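You operate a simulated robot arm through the tools that you are given. There is no shell and no other tool.

You are at the controls of a simulated robot arm. One attempt, no reset.

JOB
Put things in order on the top of the service bench. At the end: the yellow wiping block stands where the grey steel block stood; the grey steel block from the top of the service bench stands where the white job card (marked "TABLE") stood; the white job card from the top of the service bench stands where the brown card tube stood; the brown card tube is on the green guides box; whatever was shut is shut again. Leave all else as you found it, and nothing knocked over. Set down upright: card tube.

It is judged by the outcome, as a careful person would: the job done as asked, and still so three seconds after it is handed in. It fails if anything else is knocked over, pushed out of place, dropped, spilled or broken.

ROBOT AND FRAMES
A 5-joint arm with a two-finger parallel gripper, fixed in place. Base frame: the origin is at the foot of the arm, x ahead of it, y to its left, z up; the work surface is at about z = 0. Units: cm, degrees, N and s.
With the tool pointing down near the work surface it reaches from about 26 to 60 cm from the base axis. Its first joint turns from -66.0 to 66.0 degrees. The tool tilts only in the upright plane through the base axis and itself; it spins freely about its own axis. Payload 1.57 kg.
The TCP is the grasp point between the finger pads, 3 cm short of the fingertips. In the tool frame z runs along the fingers and y along their closing line. Largest opening 8 cm; finger width 1.7, thickness 1.2; the body of the gripper, 4 by 8.2 cm, starts 8 cm behind the TCP.
Orientation is that of the tool frame in the base frame, as [roll, pitch, yaw] about the fixed x, y, z axes, in that order (R = Rz(yaw) Ry(pitch) Rx(roll)). With the fingers straight down and closing along the base's y, the tool's x points along the base's -x, its y along +y and its z along -z.

CONTROLS
- The arm moves only by the tool apply_moves. Its argument "moves" is one flat list of numbers, 7 for each row, row after row: the shift along the base's x, y, z in cm, then the turn, a rotation vector about the base's x, y, z in degrees, then the closure in counts, from 0 (fully open) to 255 (shut). In form: [tx, ty, tz, ax, ay, az, gripper, tx, ty, tz, ax, ay, az, gripper, ...]. A call has 1 to 20 rows; each row shifts and turns the commanded pose from where the row before left it. Each row takes 0.2 s and may step no farther than 5 cm and 8.6 degrees from the row before; otherwise, or with a gripper value out of range, the whole call is refused. Where a pose cannot be reached the arm comes as near as it can. A force on the tool above 40 N (or 10 N above the force at the start of the call, whichever is more), or a blocked arm, ends the call early, and 0.2 s more pass. Each finger travels about 15.3 cm/s and halts on what it meets, pressing with about 43 N; the grip force reading is that of the motor and also rises with nothing between the fingers. The clock runs only during rows and for 0.2 s after the last one: add rows that do not move to give the fingers time. The reply holds the time, the measured pose of the TCP, the force on the tool along the base axes, the opening and the grip force, in the units named above and with some noise, with the torque about the TCP (base axes, N m) and any sound that the robot's microphone picked up, and new pictures: "views" is both (left out), scene, wrist or none.
- Cameras (640 x 400 px; columns grow to the right, rows downward): "scene" is fixed at [4.52, 39.95, 53.39]; the picture's right is [-0.70, -0.72, 0.00], its down [-0.35, 0.34, -0.87] and it looks along [0.63, -0.61, -0.49] (base axes); focal length 350 px, centre (320, 200). "wrist" rides on the gripper at [7.2, -0.7, -12.2] in the tool frame; the picture's right is [0.09, 1.00, 0.00], its down [-0.84, 0.08, -0.54] and it looks along [-0.54, 0.05, 0.84] (tool axes); focal length 238 px, centre (320, 200). There is no depth. A picture from a camera that has moved, and an enlarged one, comes with that camera's place and axes in the base frame and with its lens.
- zoom(camera, box): a new picture of the part [left, top, right, bottom] of that camera's present view, enlarged. It takes no simulated time.
- hand_in(): hands the job in; it is judged then, once.

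Places have to be worked out from the pictures, the camera data and where the tool is seen. Open the gripper and draw the arm clear of the work before you hand the job in, unless the task says otherwise.

The tools are called after "Emit:" as a command line: name --argument value ..., lists and objects as JSON in quotes. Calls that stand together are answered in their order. apply_moves: Moves the arm, as the interface text tells. Its arguments: {"type":"object","properties":{"moves":{"type":"array","items":{"type":"number"}},"views":{"type":"string","enum":["both","scene","wrist","none"]}},"required":["moves"]} The other tools are called the same way: zoom (camera, box) takes an enlarged picture of a part of a camera's view; hand_in () hands the job in.

At the start:

```text
time: 0.0
position: [28.93, -19.62, 37.4]
tool_rot: [180.0, 0.1, -179.9]
ft_force: [0.3, 0.5, 0.2]
wrist_torque: [-0.03, 0.0, -0.02]
width: 8.0
finger_force: 0.1
```

scene: 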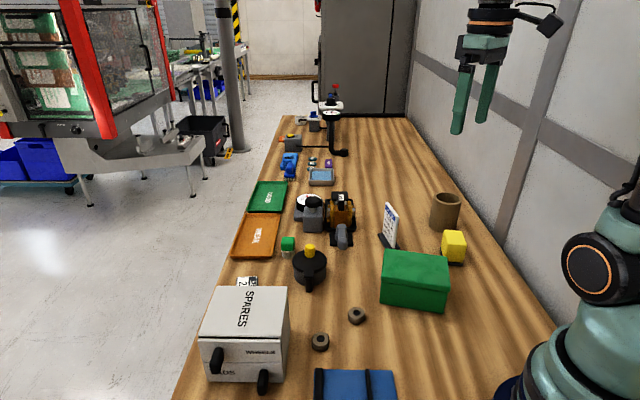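
wrist: 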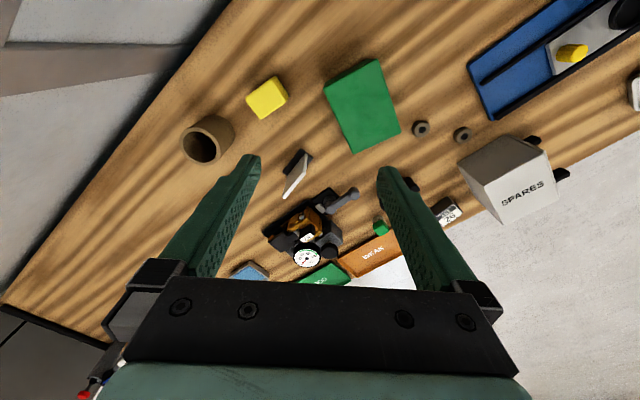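

I'll begin by looking closely at the pictures to find the items: the card tube, yellow block, green box, job card, and the grey steel block.

Emit:
zoom --camera "scene" --box '[360, 170, 500, 320]'

Emit:
zoom --camera "scene" --box '[230, 170, 370, 300]'

Emit:
zoom --camera "scene" --box '[260, 80, 370, 190]'

Emit:
zoom --camera "scene" --box '[180, 260, 420, 400]'

Emit:
zoom --camera "wrist" --box '[160, 40, 420, 220]'

Emit:
zoom --camera "wrist" --box '[220, 150, 480, 300]'

Emit:
zoom --camera "wrist" --box '[400, 0, 640, 240]'

```text
2.67 times, centred on (430, 245) of scene
camera zoom: at [4.52, 39.95, 53.39], right [-0.7, -0.72, 0.0], down [-0.35, 0.34, -0.87], along [0.63, -0.61, -0.49], focal length 932 px, centre (27, 80)
```

zoom: 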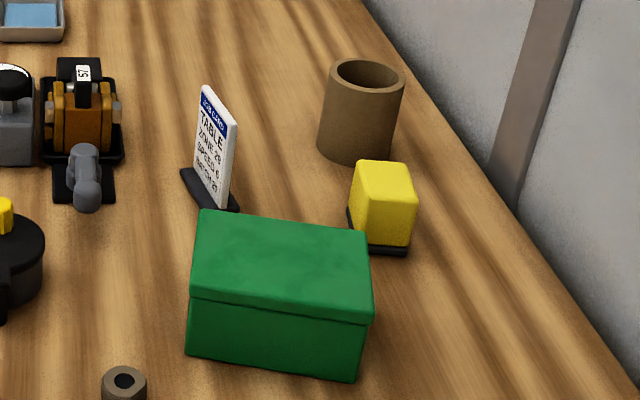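

```text
3.08 times, centred on (300, 235) of scene
camera zoom: at [4.52, 39.95, 53.39], right [-0.7, -0.72, 0.0], down [-0.35, 0.34, -0.87], along [0.63, -0.61, -0.49], focal length 1075 px, centre (382, 92)
```

zoom: 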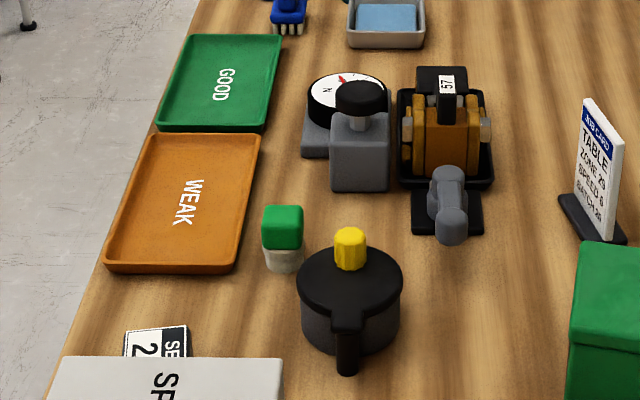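

```text
3.64 times, centred on (315, 135) of scene
camera zoom: at [4.52, 39.95, 53.39], right [-0.7, -0.72, 0.0], down [-0.35, 0.34, -0.87], along [0.63, -0.61, -0.49], focal length 1271 px, centre (338, 436)
```

zoom: 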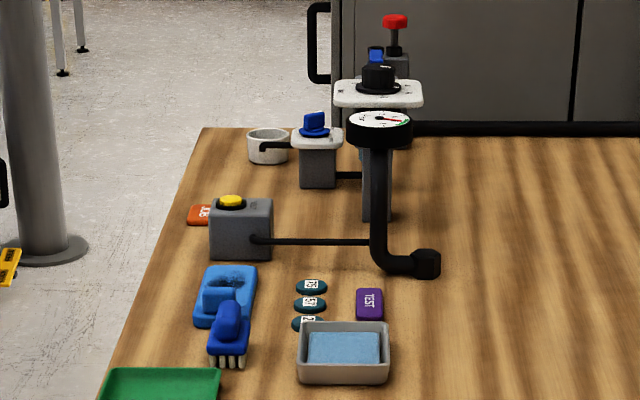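

```text
2.67 times, centred on (300, 330) of scene
camera zoom: at [4.52, 39.95, 53.39], right [-0.7, -0.72, 0.0], down [-0.35, 0.34, -0.87], along [0.63, -0.61, -0.49], focal length 932 px, centre (373, -147)
```

zoom: 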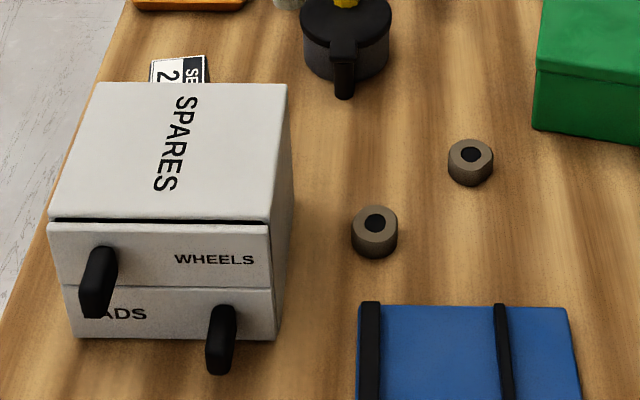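

```text
2.22 times, centred on (290, 130) of wrist
camera zoom: at [21.79, -20.43, 49.55], right [-0.09, 1.0, 0.0], down [0.84, 0.08, 0.54], along [0.54, 0.05, -0.84], focal length 530 px, centre (387, 356)
```

zoom: 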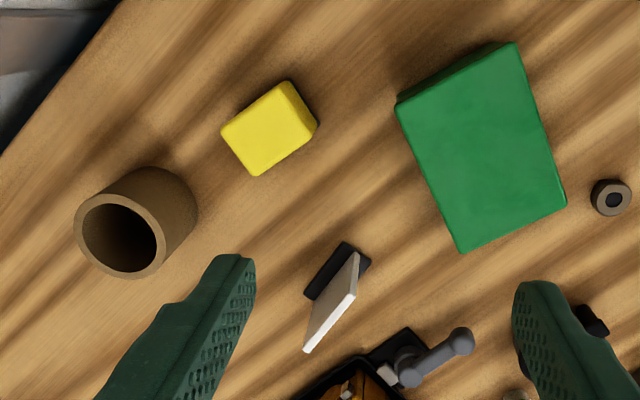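

```text
2.46 times, centred on (350, 225) of wrist
camera zoom: at [21.79, -20.43, 49.55], right [-0.09, 1.0, 0.0], down [0.84, 0.08, 0.54], along [0.54, 0.05, -0.84], focal length 587 px, centre (246, 138)
```

zoom: 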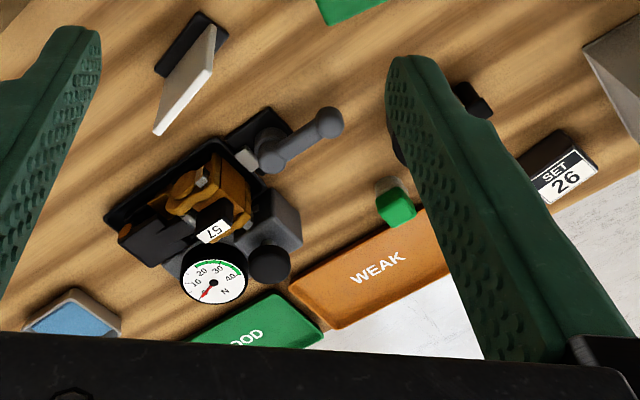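

```text
1.67 times, centred on (520, 120) of wrist
camera zoom: at [21.79, -20.43, 49.55], right [-0.09, 1.0, 0.0], down [0.84, 0.08, 0.54], along [0.54, 0.05, -0.84], focal length 397 px, centre (-13, 333)
```

zoom: 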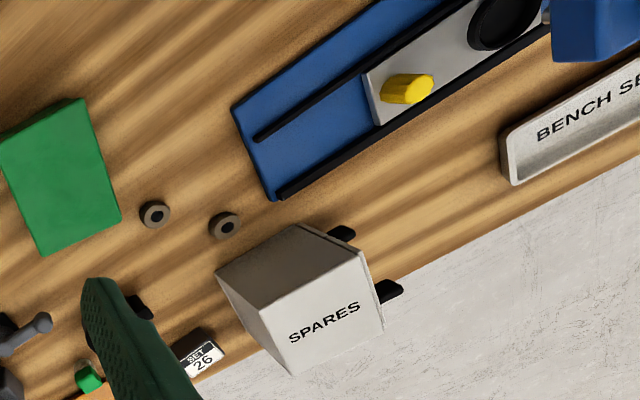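

The grey steel block isn't obvious yet; I'll zoom in on the grey candidates.

Emit:
zoom --camera "scene" --box '[290, 185, 360, 250]'

Emit:
zoom --camera "scene" --box '[275, 110, 355, 165]'

Emit:
zoom --camera "wrist" --box '[255, 180, 365, 275]'

Emit:
zoom --camera "scene" --box '[280, 360, 420, 400]'

Emit:
zoom --camera "wrist" --box '[500, 0, 640, 110]'

```text
6.15 times, centred on (325, 218) of scene
camera zoom: at [4.52, 39.95, 53.39], right [-0.7, -0.72, 0.0], down [-0.35, 0.34, -0.87], along [0.63, -0.61, -0.49], focal length 2151 px, centre (289, 92)
```

zoom: 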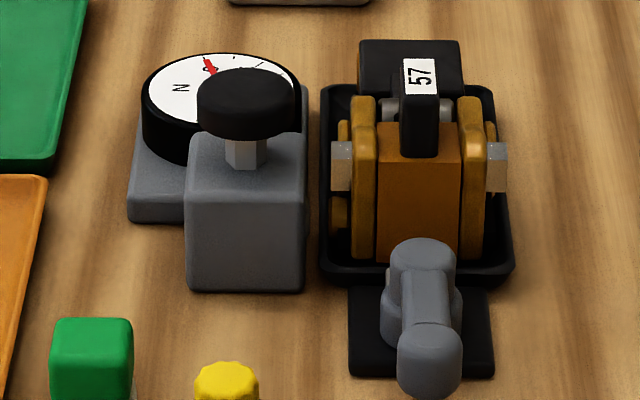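

```text
7.27 times, centred on (315, 138) of scene
camera zoom: at [4.52, 39.95, 53.39], right [-0.7, -0.72, 0.0], down [-0.35, 0.34, -0.87], along [0.63, -0.61, -0.49], focal length 2542 px, centre (356, 654)
```

zoom: 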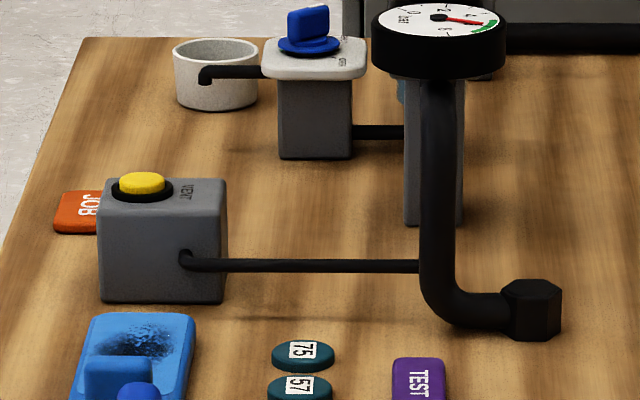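

```text
4.21 times, centred on (310, 228) of wrist
camera zoom: at [21.79, -20.43, 49.55], right [-0.09, 1.0, 0.0], down [0.84, 0.08, 0.54], along [0.54, 0.05, -0.84], focal length 1004 px, centre (362, 84)
```

zoom: 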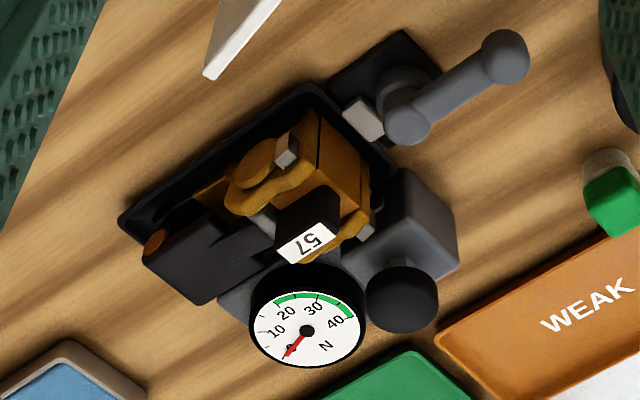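

```text
4.57 times, centred on (350, 380) of scene
camera zoom: at [4.52, 39.95, 53.39], right [-0.7, -0.72, 0.0], down [-0.35, 0.34, -0.87], along [0.63, -0.61, -0.49], focal length 1598 px, centre (183, -623)
```

zoom: 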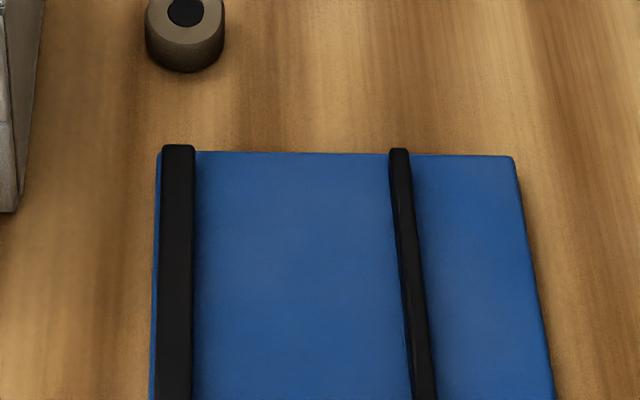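

```text
3.64 times, centred on (570, 55) of wrist
camera zoom: at [21.79, -20.43, 49.55], right [-0.09, 1.0, 0.0], down [0.84, 0.08, 0.54], along [0.54, 0.05, -0.84], focal length 867 px, centre (-589, 727)
```

zoom: 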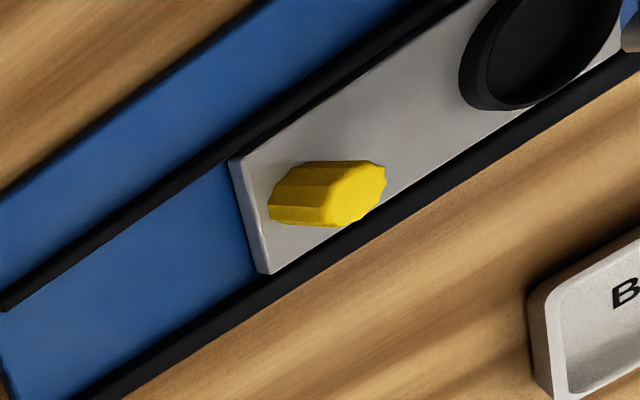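

No plain steel block is visible so far, so I'll raise the arm and swing to the left to view the rest of the bench with the wrist camera.

Emit:
apply_moves --moves '[0.2, 4.8, 0.8, 0, 0, 0, 0, 0.2, 4.8, 0.8, 0, 0, 0, 0, 0.2, 4.8, 0.8, 0, 0, 0, 0, 0.2, 4.8, 0.8, 0, 0, 0, 0, 0.2, 4.8, 0.8, 0, 0, 0, 0, 0, 0, 0, 0, 0, 0, 0]' --views "both"

```text
time: 1.4
position: [29.87, 4.38, 41.29]
tool_rot: [180.0, 0.0, 180.0]
ft_force: [-0.7, -0.3, -0.1]
wrist_torque: [0.01, -0.01, 0.02]
width: 7.99
finger_force: 0.2
camera wrist: at [22.68, 3.66, 53.45], right [-0.09, 1.0, 0.0], down [0.84, 0.08, 0.54], along [0.54, 0.05, -0.84], focal length 238 px, centre (320, 200)
```

scene: 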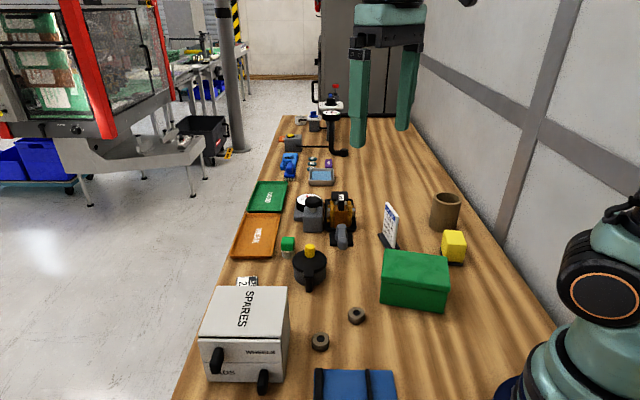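
wrist: 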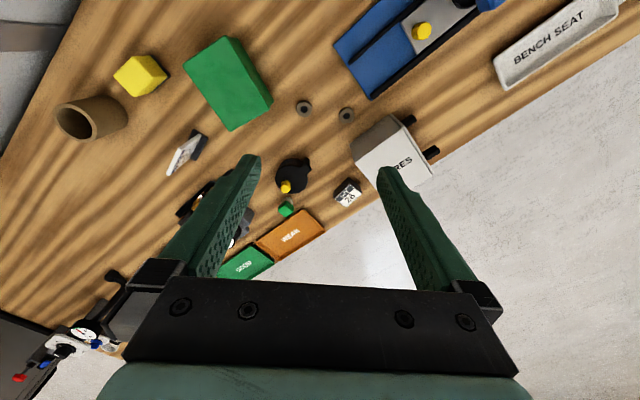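

Nothing new here yet; I'll spin the tool so the wrist camera looks toward the robot's left (+y) and see the part of the bench there.

Emit:
apply_moves --moves '[0, 1, 0, 0, 0, 8.5, 0, 0, 1, 0, 0, 0, 8.5, 0, 0, 1, 0, 0, 0, 8.5, 0, 0, 1, 0, 0, 0, 8.5, 0, 0, 1, 0, 0, 0, 8.5, 0, 0, 1, 0, 0, 0, 8.5, 0, 0, 1, 0, 0, 0, 8.5, 0, 0, 1, 0, 0, 0, 8.5, 0, 0, 1, 0, 0, 0, 8.5, 0, 0, 1, 0, 0, 0, 8.5, 0, 0, 0, 0, 0, 0, 0, 0]' --views "wrist"

```text
time: 3.8
position: [29.99, 14.29, 41.34]
tool_rot: [180.0, 0.0, -94.7]
ft_force: [1.0, 0.1, 1.0]
wrist_torque: [0.03, -0.01, -0.04]
width: 8.01
finger_force: 0.0
camera wrist: at [30.06, 7.06, 53.52], right [-1.0, -0.01, 0.0], down [-0.01, 0.84, 0.54], along [0.0, 0.54, -0.84], focal length 238 px, centre (320, 200)
```

wrist: 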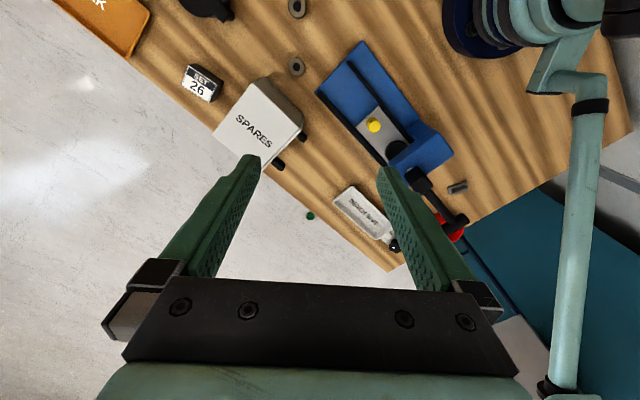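

Emit:
zoom --camera "wrist" --box '[300, 30, 500, 280]'

Emit:
zoom --camera "wrist" --box '[130, 0, 330, 170]'

Emit:
zoom --camera "wrist" --box '[420, 0, 640, 220]'

```text
1.60 times, centred on (400, 155) of wrist
camera zoom: at [30.06, 7.06, 53.52], right [-1.0, -0.01, 0.0], down [-0.01, 0.84, 0.54], along [0.0, 0.54, -0.84], focal length 381 px, centre (192, 272)
```

zoom: 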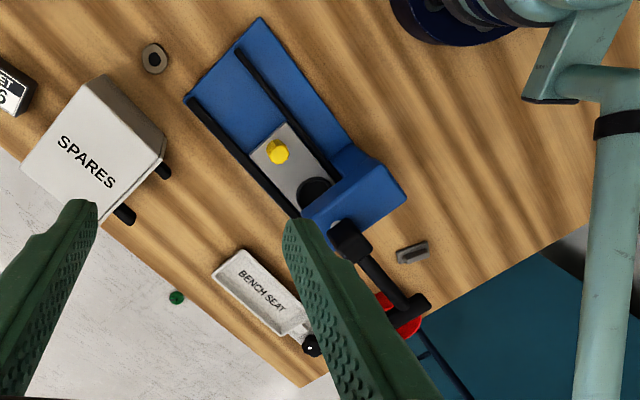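

```text
2.35 times, centred on (230, 85) of wrist
camera zoom: at [30.06, 7.06, 53.52], right [-1.0, -0.01, 0.0], down [-0.01, 0.84, 0.54], along [0.0, 0.54, -0.84], focal length 561 px, centre (532, 471)
```

zoom: 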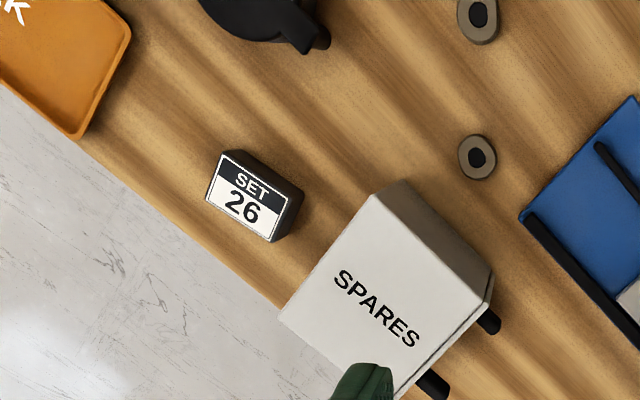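

```text
1.82 times, centred on (530, 110) of wrist
camera zoom: at [30.06, 7.06, 53.52], right [-1.0, -0.01, 0.0], down [-0.01, 0.84, 0.54], along [0.0, 0.54, -0.84], focal length 433 px, centre (-62, 364)
```

zoom: 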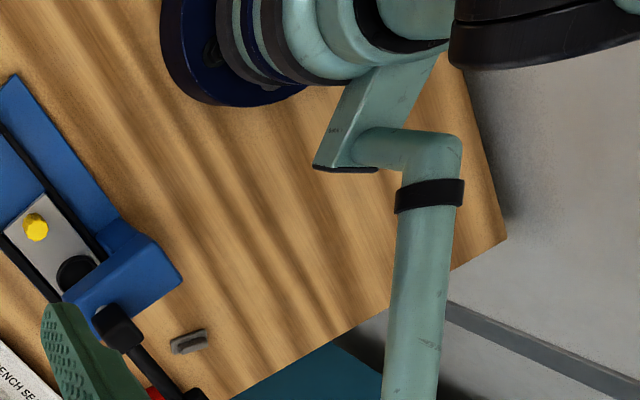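

The only unexplained grey thing here is a small piece behind the vice that the arm could not reach anyway. I'll turn back and look closely at the grey block with the black knob near the dial.

Emit:
apply_moves --moves '[1.5, -2.63, -0.4, 0, 0, -8.5, 0, 1.5, -2.63, -0.4, 0, 0, -8.5, 0, 1.5, -2.63, -0.4, 0, 0, -8.5, 0, 1.5, -2.63, -0.4, 0, 0, -8.5, 0, 1.5, -2.63, -0.4, 0, 0, -8.5, 0, 1.5, -2.63, -0.4, 0, 0, -8.5, 0, 1.5, -2.63, -0.4, 0, 0, -8.5, 0, 1.5, -2.63, -0.4, 0, 0, -8.5, 0, 1.5, -2.63, -0.4, 0, 0, -8.5, 0, 1.5, -2.63, -0.4, 0, 0, -8.5, 0, 0, 0, 0, 0, 0, 0, 0]' --views "both"

```text
time: 6.2
position: [44.92, -11.85, 37.46]
tool_rot: [180.0, -0.1, 179.9]
ft_force: [0.2, 0.4, 0.0]
wrist_torque: [-0.01, 0.01, -0.01]
width: 7.96
finger_force: 0.0
camera wrist: at [37.72, -12.64, 49.55], right [-0.09, 1.0, 0.0], down [0.84, 0.08, 0.54], along [0.54, 0.05, -0.84], focal length 238 px, centre (320, 200)
```

scene: 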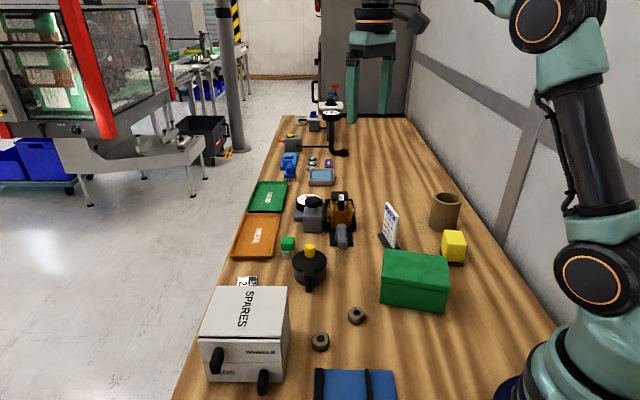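
wrist: 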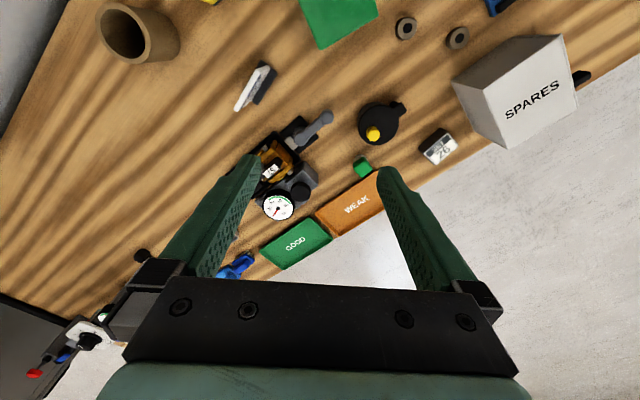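

Emit:
zoom --camera "wrist" --box '[220, 90, 400, 280]'

Emit:
zoom --camera "wrist" --box '[90, 0, 300, 140]'

Emit:
zoom --camera "wrist" --box '[255, 150, 335, 225]'

```text
2.11 times, centred on (310, 185) of wrist
camera zoom: at [37.72, -12.64, 49.55], right [-0.09, 1.0, 0.0], down [0.84, 0.08, 0.54], along [0.54, 0.05, -0.84], focal length 502 px, centre (341, 232)
```

zoom: 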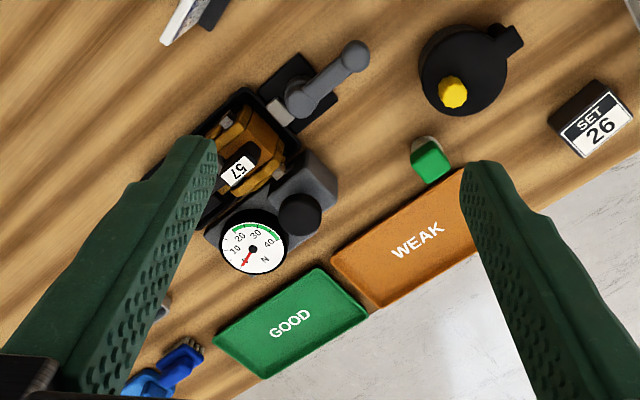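

```text
2.86 times, centred on (195, 70) of wrist
camera zoom: at [37.72, -12.64, 49.55], right [-0.09, 1.0, 0.0], down [0.84, 0.08, 0.54], along [0.54, 0.05, -0.84], focal length 681 px, centre (677, 571)
```

zoom: 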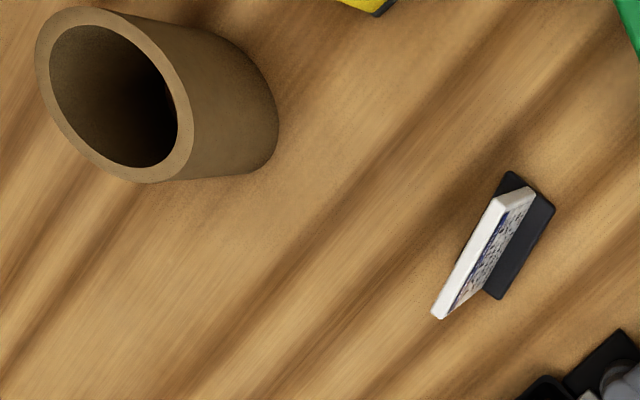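

```text
5.33 times, centred on (295, 188) of wrist
camera zoom: at [37.72, -12.64, 49.55], right [-0.09, 1.0, 0.0], down [0.84, 0.08, 0.54], along [0.54, 0.05, -0.84], focal length 1271 px, centre (453, 267)
```

zoom: 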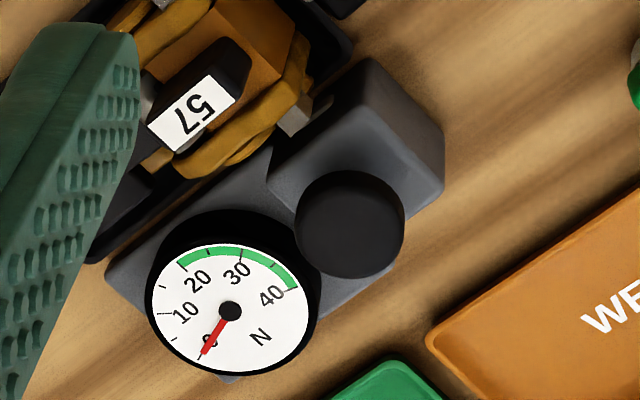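

The tube's interior looks dark with perhaps something in it; I'll move so the wrist camera sits above the tube and look straight down into it.

Emit:
apply_moves --moves '[0, -4.8, -0.3, 0, 0, 0, 0, 0, -4.8, -0.3, 0, 0, 0, 0, 0, -4.8, -0.3, 0, 0, 0, 0, 0, -4.8, -0.3, 0, 0, 0, 0, 0, -4.8, -0.3, 0, 0, 0, 0, 0, -4.0, -0.3, 0, 0, 0, 0, 0, 0, 0, 0, 0, 0, 0]' --views "both"

```text
time: 7.8
position: [41.93, -34.11, 33.4]
tool_rot: [179.9, -0.1, -179.9]
ft_force: [0.9, 0.4, 0.2]
wrist_torque: [-0.03, 0.0, -0.01]
width: 8.03
finger_force: 0.1
out of reach, approached as far as the arm can: row 4, 5, 6
camera wrist: at [34.72, -34.87, 45.69], right [-0.09, 1.0, 0.0], down [0.84, 0.08, 0.54], along [0.54, 0.05, -0.84], focal length 238 px, centre (320, 200)
```

scene: 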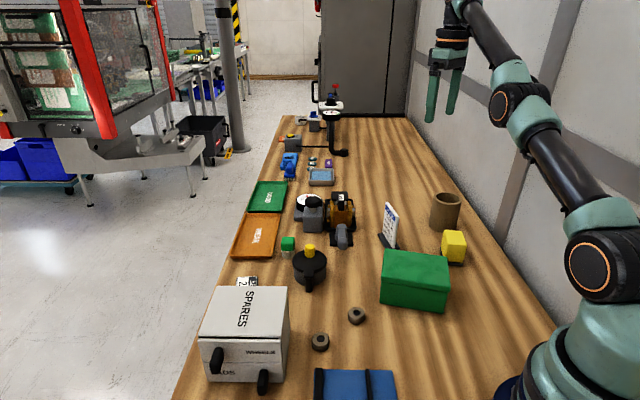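
wrist: 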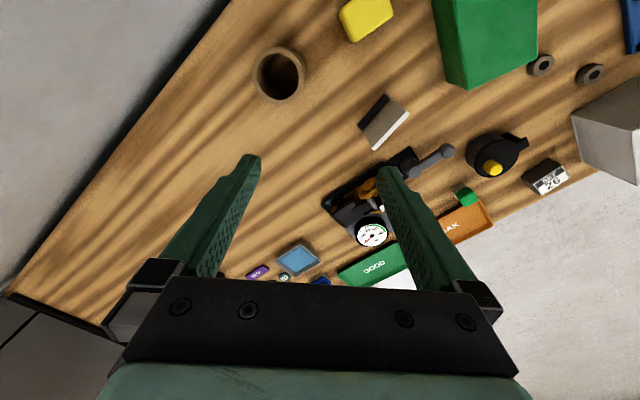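

Emit:
zoom --camera "wrist" --box '[230, 30, 330, 120]'

Emit:
zoom --camera "wrist" --box '[320, 0, 560, 160]'

Emit:
zoom --camera "wrist" --box '[230, 220, 400, 300]'

```text
4.44 times, centred on (280, 75) of wrist
camera zoom: at [34.72, -34.87, 45.69], right [-0.09, 1.0, 0.0], down [0.84, 0.08, 0.54], along [0.54, 0.05, -0.84], focal length 1059 px, centre (498, 756)
```

zoom: 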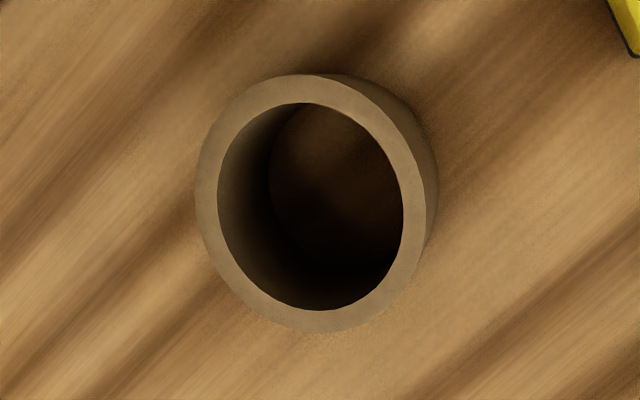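

```text
2.50 times, centred on (440, 80) of wrist
camera zoom: at [34.72, -34.87, 45.69], right [-0.09, 1.0, 0.0], down [0.84, 0.08, 0.54], along [0.54, 0.05, -0.84], focal length 596 px, centre (20, 500)
```

zoom: 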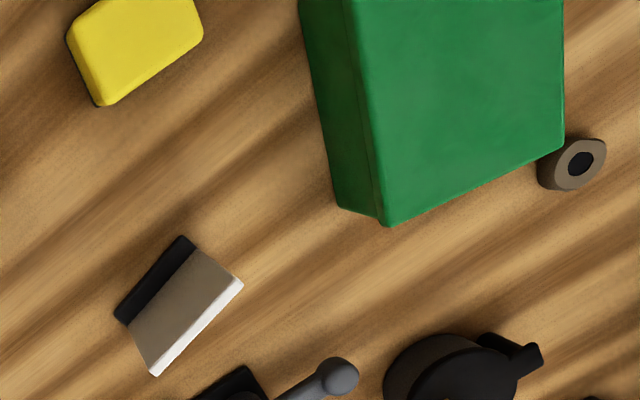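

```text
3.76 times, centred on (315, 260) of wrist
camera zoom: at [34.72, -34.87, 45.69], right [-0.09, 1.0, 0.0], down [0.84, 0.08, 0.54], along [0.54, 0.05, -0.84], focal length 897 px, centre (339, -26)
```

zoom: 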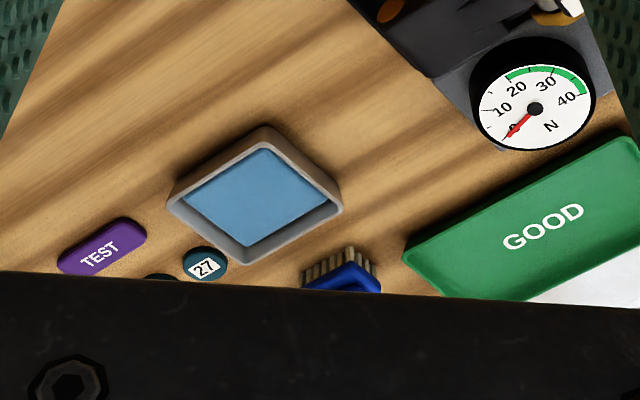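

The tube is empty and I still see no plain steel block. I'll go closer and lower to the dial/clamp cluster to see whether the grey block with the knob is a separate item.

Emit:
apply_moves --moves '[0, 4.5, -1.5, 0, 0, 0, 0, 0, 4.5, -1.5, 0, 0, 0, 0, 0, 4.5, -1.5, 0, 0, 0, 0, 0, 4.5, -1.5, 0, 0, 0, 0, 1, 4.5, -1.5, 0, 0, 0, 0, 1, 0, -3, 0, 0, 0, 0, 0, 0, 0, 0, 0, 0, 0]' --views "wrist"

```text
time: 9.4
position: [44.46, -32.77, 30.73]
tool_rot: [180.0, -0.2, 180.0]
ft_force: [0.5, -0.2, 0.0]
wrist_torque: [0.01, 0.05, 0.0]
width: 7.98
finger_force: 0.1
out of reach, approached as far as the arm can: row 1, 2, 3, 4, 5, 6
camera wrist: at [37.3, -33.56, 42.92], right [-0.09, 1.0, 0.0], down [0.84, 0.08, 0.54], along [0.54, 0.05, -0.84], focal length 238 px, centre (320, 200)
```

wrist: 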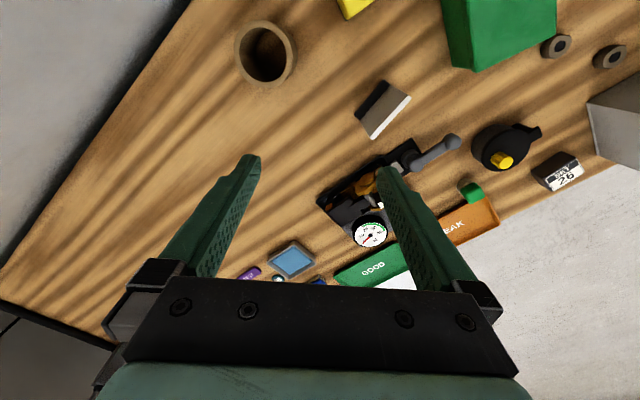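

The arm seems to have stayed near its reach limit; I'll check with a still row to see where it settles.

Emit:
apply_moves --moves '[0, 0, 0, 0, 0, 0, 0, 0, 0, 0, 0, 0, 0, 0]' --views "none"

```text
time: 10.0
position: [44.28, -32.86, 30.74]
tool_rot: [179.8, 0.0, -179.9]
ft_force: [-0.6, 1.2, 0.4]
wrist_torque: [0.0, -0.01, 0.01]
width: 8.02
finger_force: 0.1
```

Now I'll move inward (toward the base) and along +y in small steps to get off the reach limit.

Emit:
apply_moves --moves '[-2, 2, 0, 0, 0, 0, 0, -2, 2, 0, 0, 0, 0, 0, 0, 0, 0, 0, 0, 0, 0]' --views "none"

```text
time: 10.8
position: [44.26, -32.35, 31.78]
tool_rot: [-179.9, 0.0, 180.0]
ft_force: [0.6, -0.5, 1.2]
wrist_torque: [0.02, -0.04, 0.02]
width: 7.99
finger_force: 0.1
out of reach, approached as far as the arm can: row 1, 2
```

Emit:
apply_moves --moves '[0, 0, 2, 0, 0, 0, 0, 0, 0, 0, 0, 0, 0, 0]' --views "scene"

```text
time: 11.4
position: [43.6, -31.94, 33.54]
tool_rot: [179.9, 0.0, -179.9]
ft_force: [0.6, 0.6, -0.2]
wrist_torque: [-0.01, -0.03, 0.01]
width: 8.01
finger_force: 0.0
out of reach, approached as far as the arm can: row 1
```

scene: 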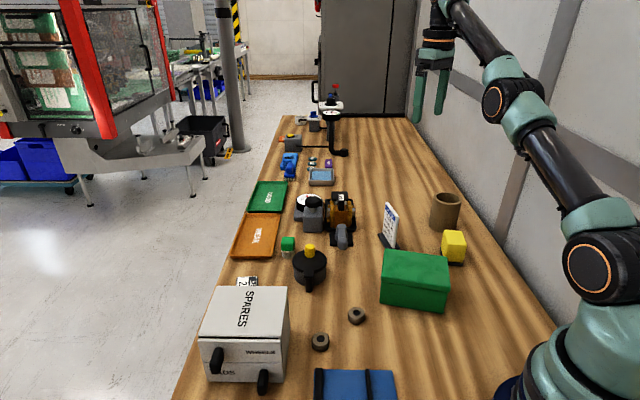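

The arm is stretched at its limit; I'll command several inward radial steps to bring it back into its normal range and watch the response.

Emit:
apply_moves --moves '[-3.2, 2.4, 0, 0, 0, 0, 0, -3.2, 2.4, 0, 0, 0, 0, 0, -3.2, 2.4, 0, 0, 0, 0, 0]' --views "none"

```text
time: 12.2
position: [43.66, -31.84, 33.54]
tool_rot: [179.8, 0.1, -180.0]
ft_force: [-0.3, 1.3, 0.2]
wrist_torque: [-0.02, -0.04, -0.02]
width: 8.01
finger_force: 0.0
out of reach, approached as far as the arm can: row 1, 2, 3
```

Inward steps didn't move it, so I'll test a purely tangential step and a tilt step to learn how the arm leaves this stretched pose.

Emit:
apply_moves --moves '[2.36, 3.23, 0, 0, 0, 0, 0, 0, 0, 0, 0, 0, 0, 0]' --views "none"

```text
time: 12.8
position: [46.16, -28.46, 33.41]
tool_rot: [-180.0, -0.1, -179.9]
ft_force: [0.2, -0.4, 0.2]
wrist_torque: [0.01, 0.02, 0.03]
width: 8.01
finger_force: 0.1
```

Emit:
apply_moves --moves '[0, 0, -4, 0, 0, 0, 0, 0, 0, 0, 0, 0, 0, 0]' --views "none"

```text
time: 13.4
position: [46.06, -28.64, 29.41]
tool_rot: [180.0, -0.1, -179.9]
ft_force: [0.8, -0.8, 0.4]
wrist_torque: [0.03, 0.01, -0.02]
width: 7.99
finger_force: 0.2
```

Moving straight down worked and the arm is off its stretched limit. Now I go toward the dial/clamp cluster, keeping well within reach.

Emit:
apply_moves --moves '[-2, 3.5, -0.5, 0, 0, 0, 0, -1, 4, -1, 0, 0, 0, 0, 0, 4, -1, 0, 0, 0, 0, 0, 3, -1, 0, 0, 0, 0, 0, 0, 0, 0, 0, 0, 0]' --views "wrist"

```text
time: 14.6
position: [43.11, -14.02, 26.12]
tool_rot: [180.0, 0.0, -180.0]
ft_force: [-0.3, 0.3, -0.1]
wrist_torque: [0.01, -0.01, -0.02]
width: 7.98
finger_force: 0.2
camera wrist: at [35.98, -14.82, 38.2], right [-0.09, 1.0, 0.0], down [0.84, 0.08, 0.54], along [0.54, 0.05, -0.84], focal length 238 px, centre (320, 200)
```

wrist: 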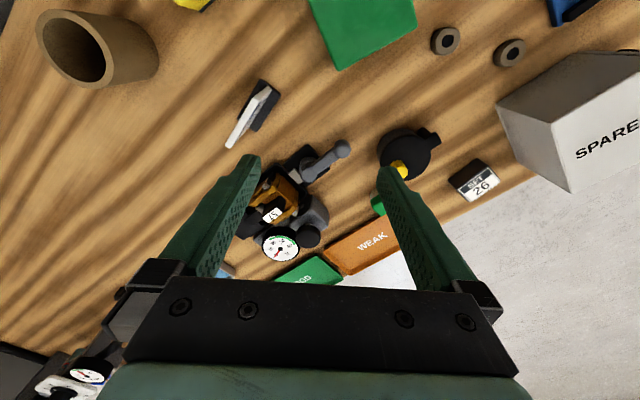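

Emit:
zoom --camera "wrist" --box '[230, 130, 360, 270]'

Emit:
zoom --camera "wrist" --box '[360, 110, 520, 220]'

Emit:
zoom --camera "wrist" --box '[0, 330, 130, 400]'

```text
2.86 times, centred on (295, 200) of wrist
camera zoom: at [35.98, -14.82, 38.2], right [-0.09, 1.0, 0.0], down [0.84, 0.08, 0.54], along [0.54, 0.05, -0.84], focal length 681 px, centre (391, 200)
```

zoom: 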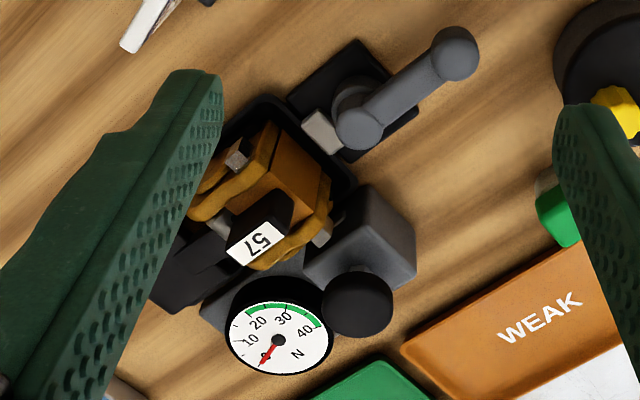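

```text
3.64 times, centred on (440, 165) of wrist
camera zoom: at [35.98, -14.82, 38.2], right [-0.09, 1.0, 0.0], down [0.84, 0.08, 0.54], along [0.54, 0.05, -0.84], focal length 867 px, centre (-116, 327)
```

zoom: 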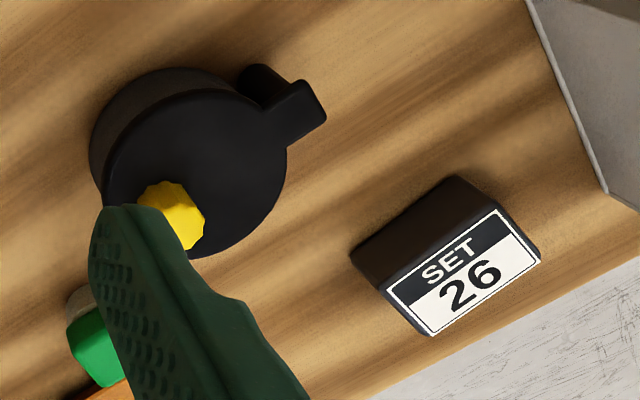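

```text
4.92 times, centred on (65, 365) of wrist
camera zoom: at [35.98, -14.82, 38.2], right [-0.09, 1.0, 0.0], down [0.84, 0.08, 0.54], along [0.54, 0.05, -0.84], focal length 1173 px, centre (1575, -612)
```

zoom: 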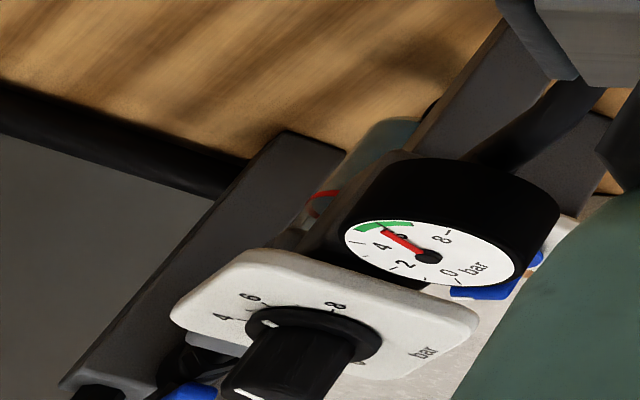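

The cluster is a force-gauge device and a clamp, both fixtures as far as I can tell. I'll look at the vice region and front of the SPARES cabinet more closely for a grey steel block.

Emit:
apply_moves --moves '[-1.5, 2.0, 1.0, 0, 0, 8.5, 0, -1.5, 2.0, 1.0, 0, 0, 8.5, 0, -1.5, 2.0, 1.0, 0, 0, 8.5, 0, -1.5, 2.0, 1.0, 0, 0, 8.5, 0, -1.5, 2.0, 1.0, 0, 0, 8.5, 0, -1.5, 2.0, 1.0, 0, 0, 8.5, 0, -1.5, 2.0, 1.0, 0, 0, 8.5, 0, -1.5, 2.0, 0.5, 0, 0, 8.5, 0, -1.5, 2.0, 0, 0, 0, 8.5, 0, -1.5, 2.0, 0, 0, 0, 8.5, 0, 0, 0, 0, 0, 0, 0, 0]' --views "wrist"

```text
time: 17.0
position: [28.05, 5.9, 33.49]
tool_rot: [179.9, 0.0, -94.8]
ft_force: [0.3, 0.4, 0.2]
wrist_torque: [0.01, -0.02, -0.02]
width: 7.99
finger_force: 0.1
camera wrist: at [28.15, -1.33, 45.65], right [-1.0, -0.01, 0.0], down [-0.01, 0.84, 0.54], along [0.0, 0.54, -0.84], focal length 238 px, centre (320, 200)
```

wrist: 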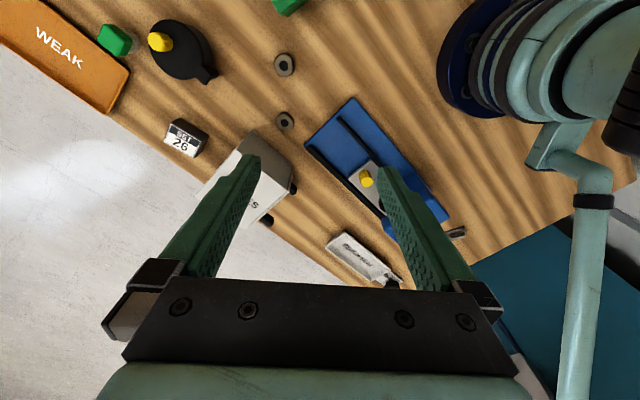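

Emit:
zoom --camera "wrist" --box '[290, 80, 490, 290]'

Emit:
zoom --camera "wrist" --box '[250, 0, 450, 140]'

Emit:
zoom --camera "scene" --box '[170, 270, 420, 400]'

Emit:
zoom --camera "scene" --box '[400, 270, 600, 400]'

```text
1.90 times, centred on (390, 185) of wrist
camera zoom: at [28.15, -1.33, 45.65], right [-1.0, -0.01, 0.0], down [-0.01, 0.84, 0.54], along [0.0, 0.54, -0.84], focal length 454 px, centre (187, 229)
```

zoom: 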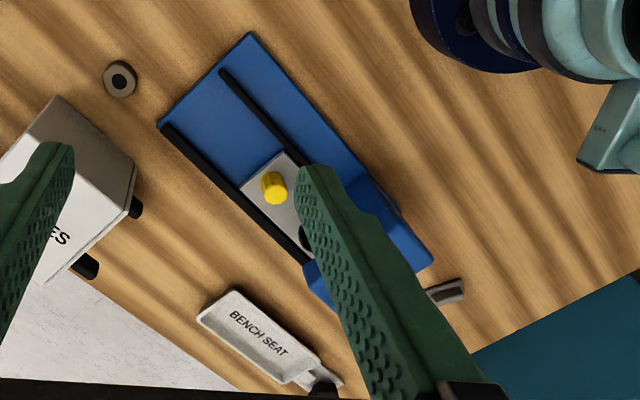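

```text
2.86 times, centred on (350, 70) of wrist
camera zoom: at [28.15, -1.33, 45.65], right [-1.0, -0.01, 0.0], down [-0.01, 0.84, 0.54], along [0.0, 0.54, -0.84], focal length 681 px, centre (234, 571)
```

zoom: 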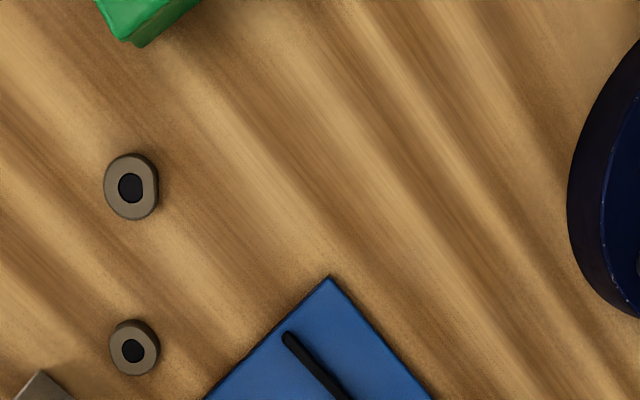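

```text
2.56 times, centred on (295, 335) of scene
camera zoom: at [4.52, 39.95, 53.39], right [-0.7, -0.72, 0.0], down [-0.35, 0.34, -0.87], along [0.63, -0.61, -0.49], focal length 895 px, centre (384, -146)
```

zoom: 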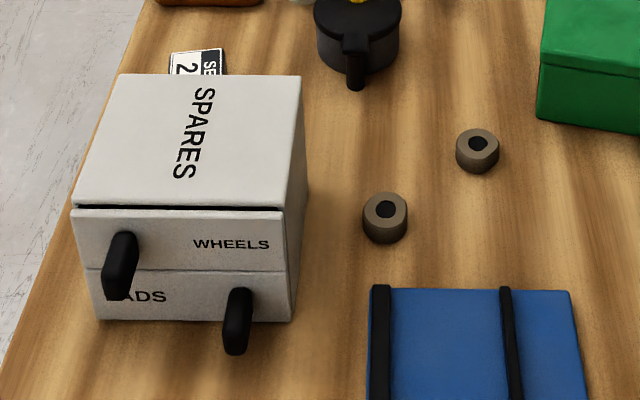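

```text
3.08 times, centred on (500, 335) of scene
camera zoom: at [4.52, 39.95, 53.39], right [-0.7, -0.72, 0.0], down [-0.35, 0.34, -0.87], along [0.63, -0.61, -0.49], focal length 1075 px, centre (-234, -215)
```

zoom: 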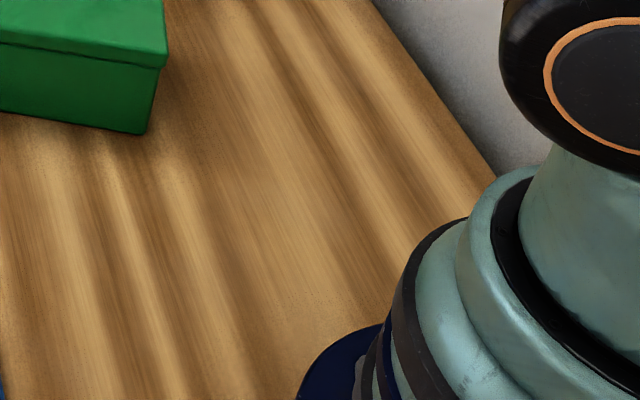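

The vice area has no steel block either. I'll go lower and closer to the gauge to see whether its grey block is a separate loose item.

Emit:
apply_moves --moves '[1.9, -0.8, -1.3, 0, 0, -8.5, 0, 1.9, -0.8, -1.3, 0, 0, -8.5, 0, 1.9, -0.8, -1.3, 0, 0, -8.5, 0, 1.9, -0.8, -1.3, 0, 0, -8.5, 0, 1.9, -0.8, -1.3, 0, 0, -8.5, 0, 1.9, -0.8, -1.3, 0, 0, -8.5, 0, 1.9, -0.8, -1.3, 0, 0, -8.5, 0, 1.9, -0.8, -1.3, 0, 0, -8.5, 0, 1.9, -0.8, -1.3, 0, 0, -8.5, 0, 1.9, -0.8, -1.3, 0, 0, -8.5, 0, 0, 0, 0, 0, 0, 0, 0]' --views "wrist"

```text
time: 19.4
position: [47.22, -2.11, 20.47]
tool_rot: [-179.9, -0.1, 179.9]
ft_force: [0.5, 0.0, 0.3]
wrist_torque: [-0.01, -0.02, 0.03]
width: 8.02
finger_force: 0.0
camera wrist: at [39.98, -2.86, 32.64], right [-0.09, 1.0, 0.0], down [0.84, 0.08, 0.54], along [0.54, 0.05, -0.84], focal length 238 px, centre (320, 200)
```

wrist: 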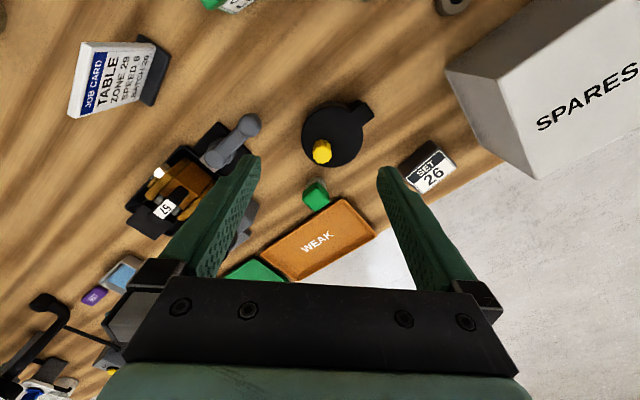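

Emit:
apply_moves --moves '[-1, 1, 0, 0, 0, -8.5, 0, -1, 1, 0, 0, 0, -8.5, 0, -1, 1, 0, 0, 0, -8.5, 0, -1, 1, 0, 0, 0, -8.5, 0, 0, 0, 0, 0, 0, 0, 0]' --views "wrist"

```text
time: 20.6
position: [43.15, 1.9, 20.45]
tool_rot: [180.0, 0.0, 146.0]
ft_force: [-0.1, -0.3, 1.0]
wrist_torque: [0.0, -0.01, 0.0]
width: 8.0
finger_force: 0.1
camera wrist: at [36.79, 5.35, 32.64], right [0.48, 0.88, 0.0], down [0.74, -0.4, 0.54], along [0.47, -0.26, -0.84], focal length 238 px, centre (320, 200)
```

wrist: 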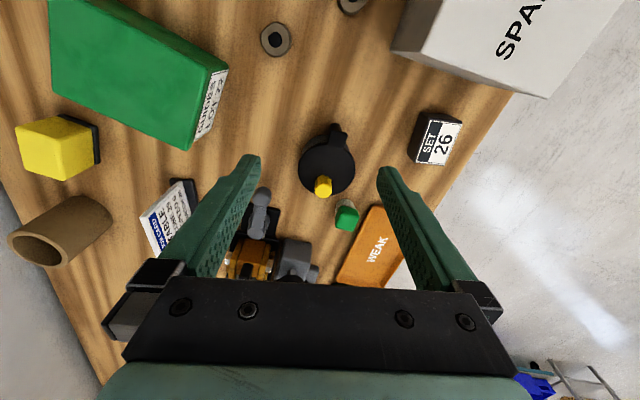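

Emit:
zoom --camera "wrist" --box '[140, 40, 260, 160]'

Emit:
zoom --camera "wrist" --box '[220, 180, 360, 290]'

Emit:
zoom --camera "wrist" --box '[0, 100, 220, 280]'

```text
3.33 times, centred on (200, 100) of wrist
camera zoom: at [36.79, 5.35, 32.64], right [0.48, 0.88, 0.0], down [0.74, -0.4, 0.54], along [0.47, -0.26, -0.84], focal length 794 px, centre (720, 533)
```

zoom: 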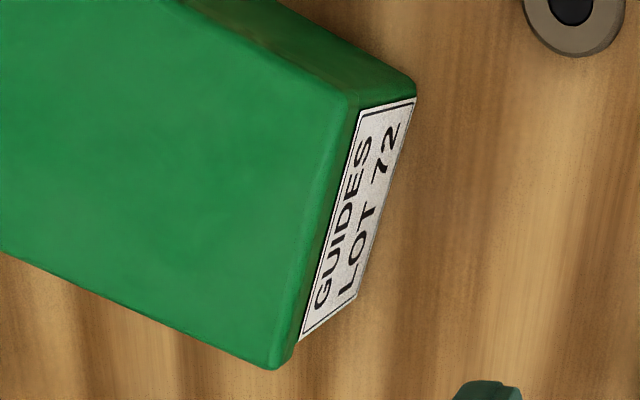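

```text
3.64 times, centred on (290, 235) of wrist
camera zoom: at [36.79, 5.35, 32.64], right [0.48, 0.88, 0.0], down [0.74, -0.4, 0.54], along [0.47, -0.26, -0.84], focal length 867 px, centre (429, 73)
```

zoom: 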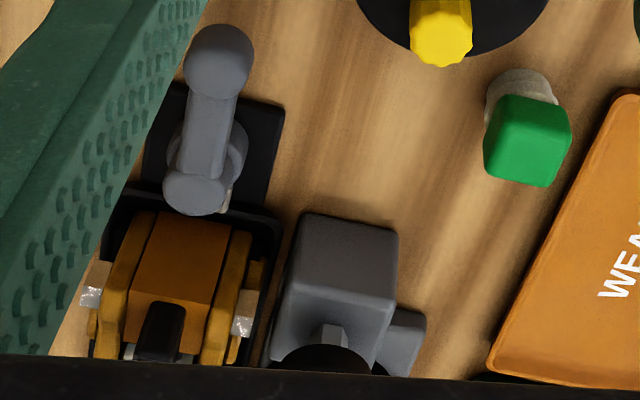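

```text
2.22 times, centred on (110, 190) of wrist
camera zoom: at [36.79, 5.35, 32.64], right [0.48, 0.88, 0.0], down [0.74, -0.4, 0.54], along [0.47, -0.26, -0.84], focal length 530 px, centre (787, 222)
```

zoom: 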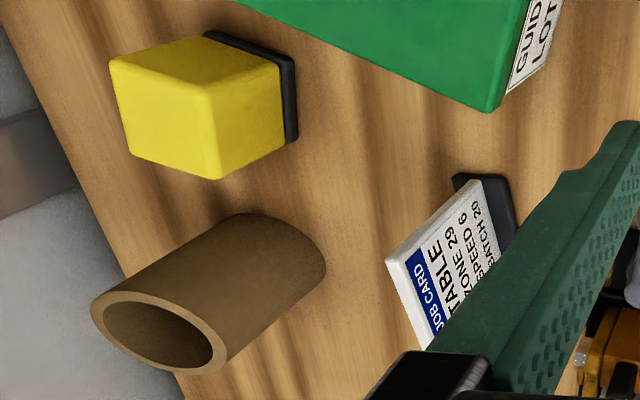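

The gauge block sits flush against the gauge plate, so it looks like part of that device. I'll swing left and take a proper look at the bench's near-left end, including the small grey piece by the vice.

Emit:
apply_moves --moves '[-1.5, 1, 1.5, 0, 0, 8.5, 0, -1.5, 1, 1.5, 0, 0, 8.5, 0, -1.5, 1.5, 1.5, 0, 0, 8.5, 0, -1.5, 1.5, 1.5, 0, 0, 8.5, 0, -1.5, 1.5, 1.5, 0, 0, 8.5, 0, -1.5, 1.5, 1.5, 0, 0, 8.5, 0, -2, 1.5, 1.5, 0, 0, 8.5, 0, -2, 1.5, 1.5, 0, 0, 8.5, 0, -2, 1.5, 1.5, 0, 0, 8.5, 0, -2, 1.5, 1.5, 0, 0, 8.5, 0, -2, 1.5, 0, 0, 0, 8.5, 0, -2, 1.5, 0, 0, 0, 8.5, 0, -2, 1.5, 0, 0, 0, 8.5, 0, -2, 1.5, 0, 0, 0, 8.5, 0, 0, 0, 0, 0, 0, 0, 0]' --views "wrist"

```text
time: 23.8
position: [18.18, 21.94, 35.45]
tool_rot: [-180.0, 0.0, -94.8]
ft_force: [0.4, 0.4, 0.5]
wrist_torque: [0.02, 0.03, 0.0]
width: 8.01
finger_force: 0.1
camera wrist: at [18.23, 14.65, 47.65], right [-1.0, -0.01, 0.0], down [-0.01, 0.84, 0.54], along [0.0, 0.54, -0.84], focal length 238 px, centre (320, 200)
```

wrist: 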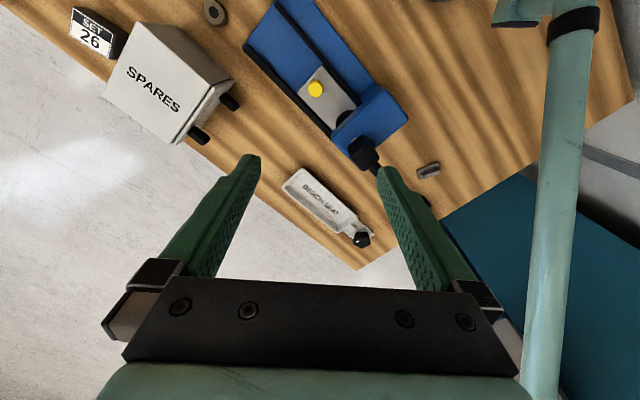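

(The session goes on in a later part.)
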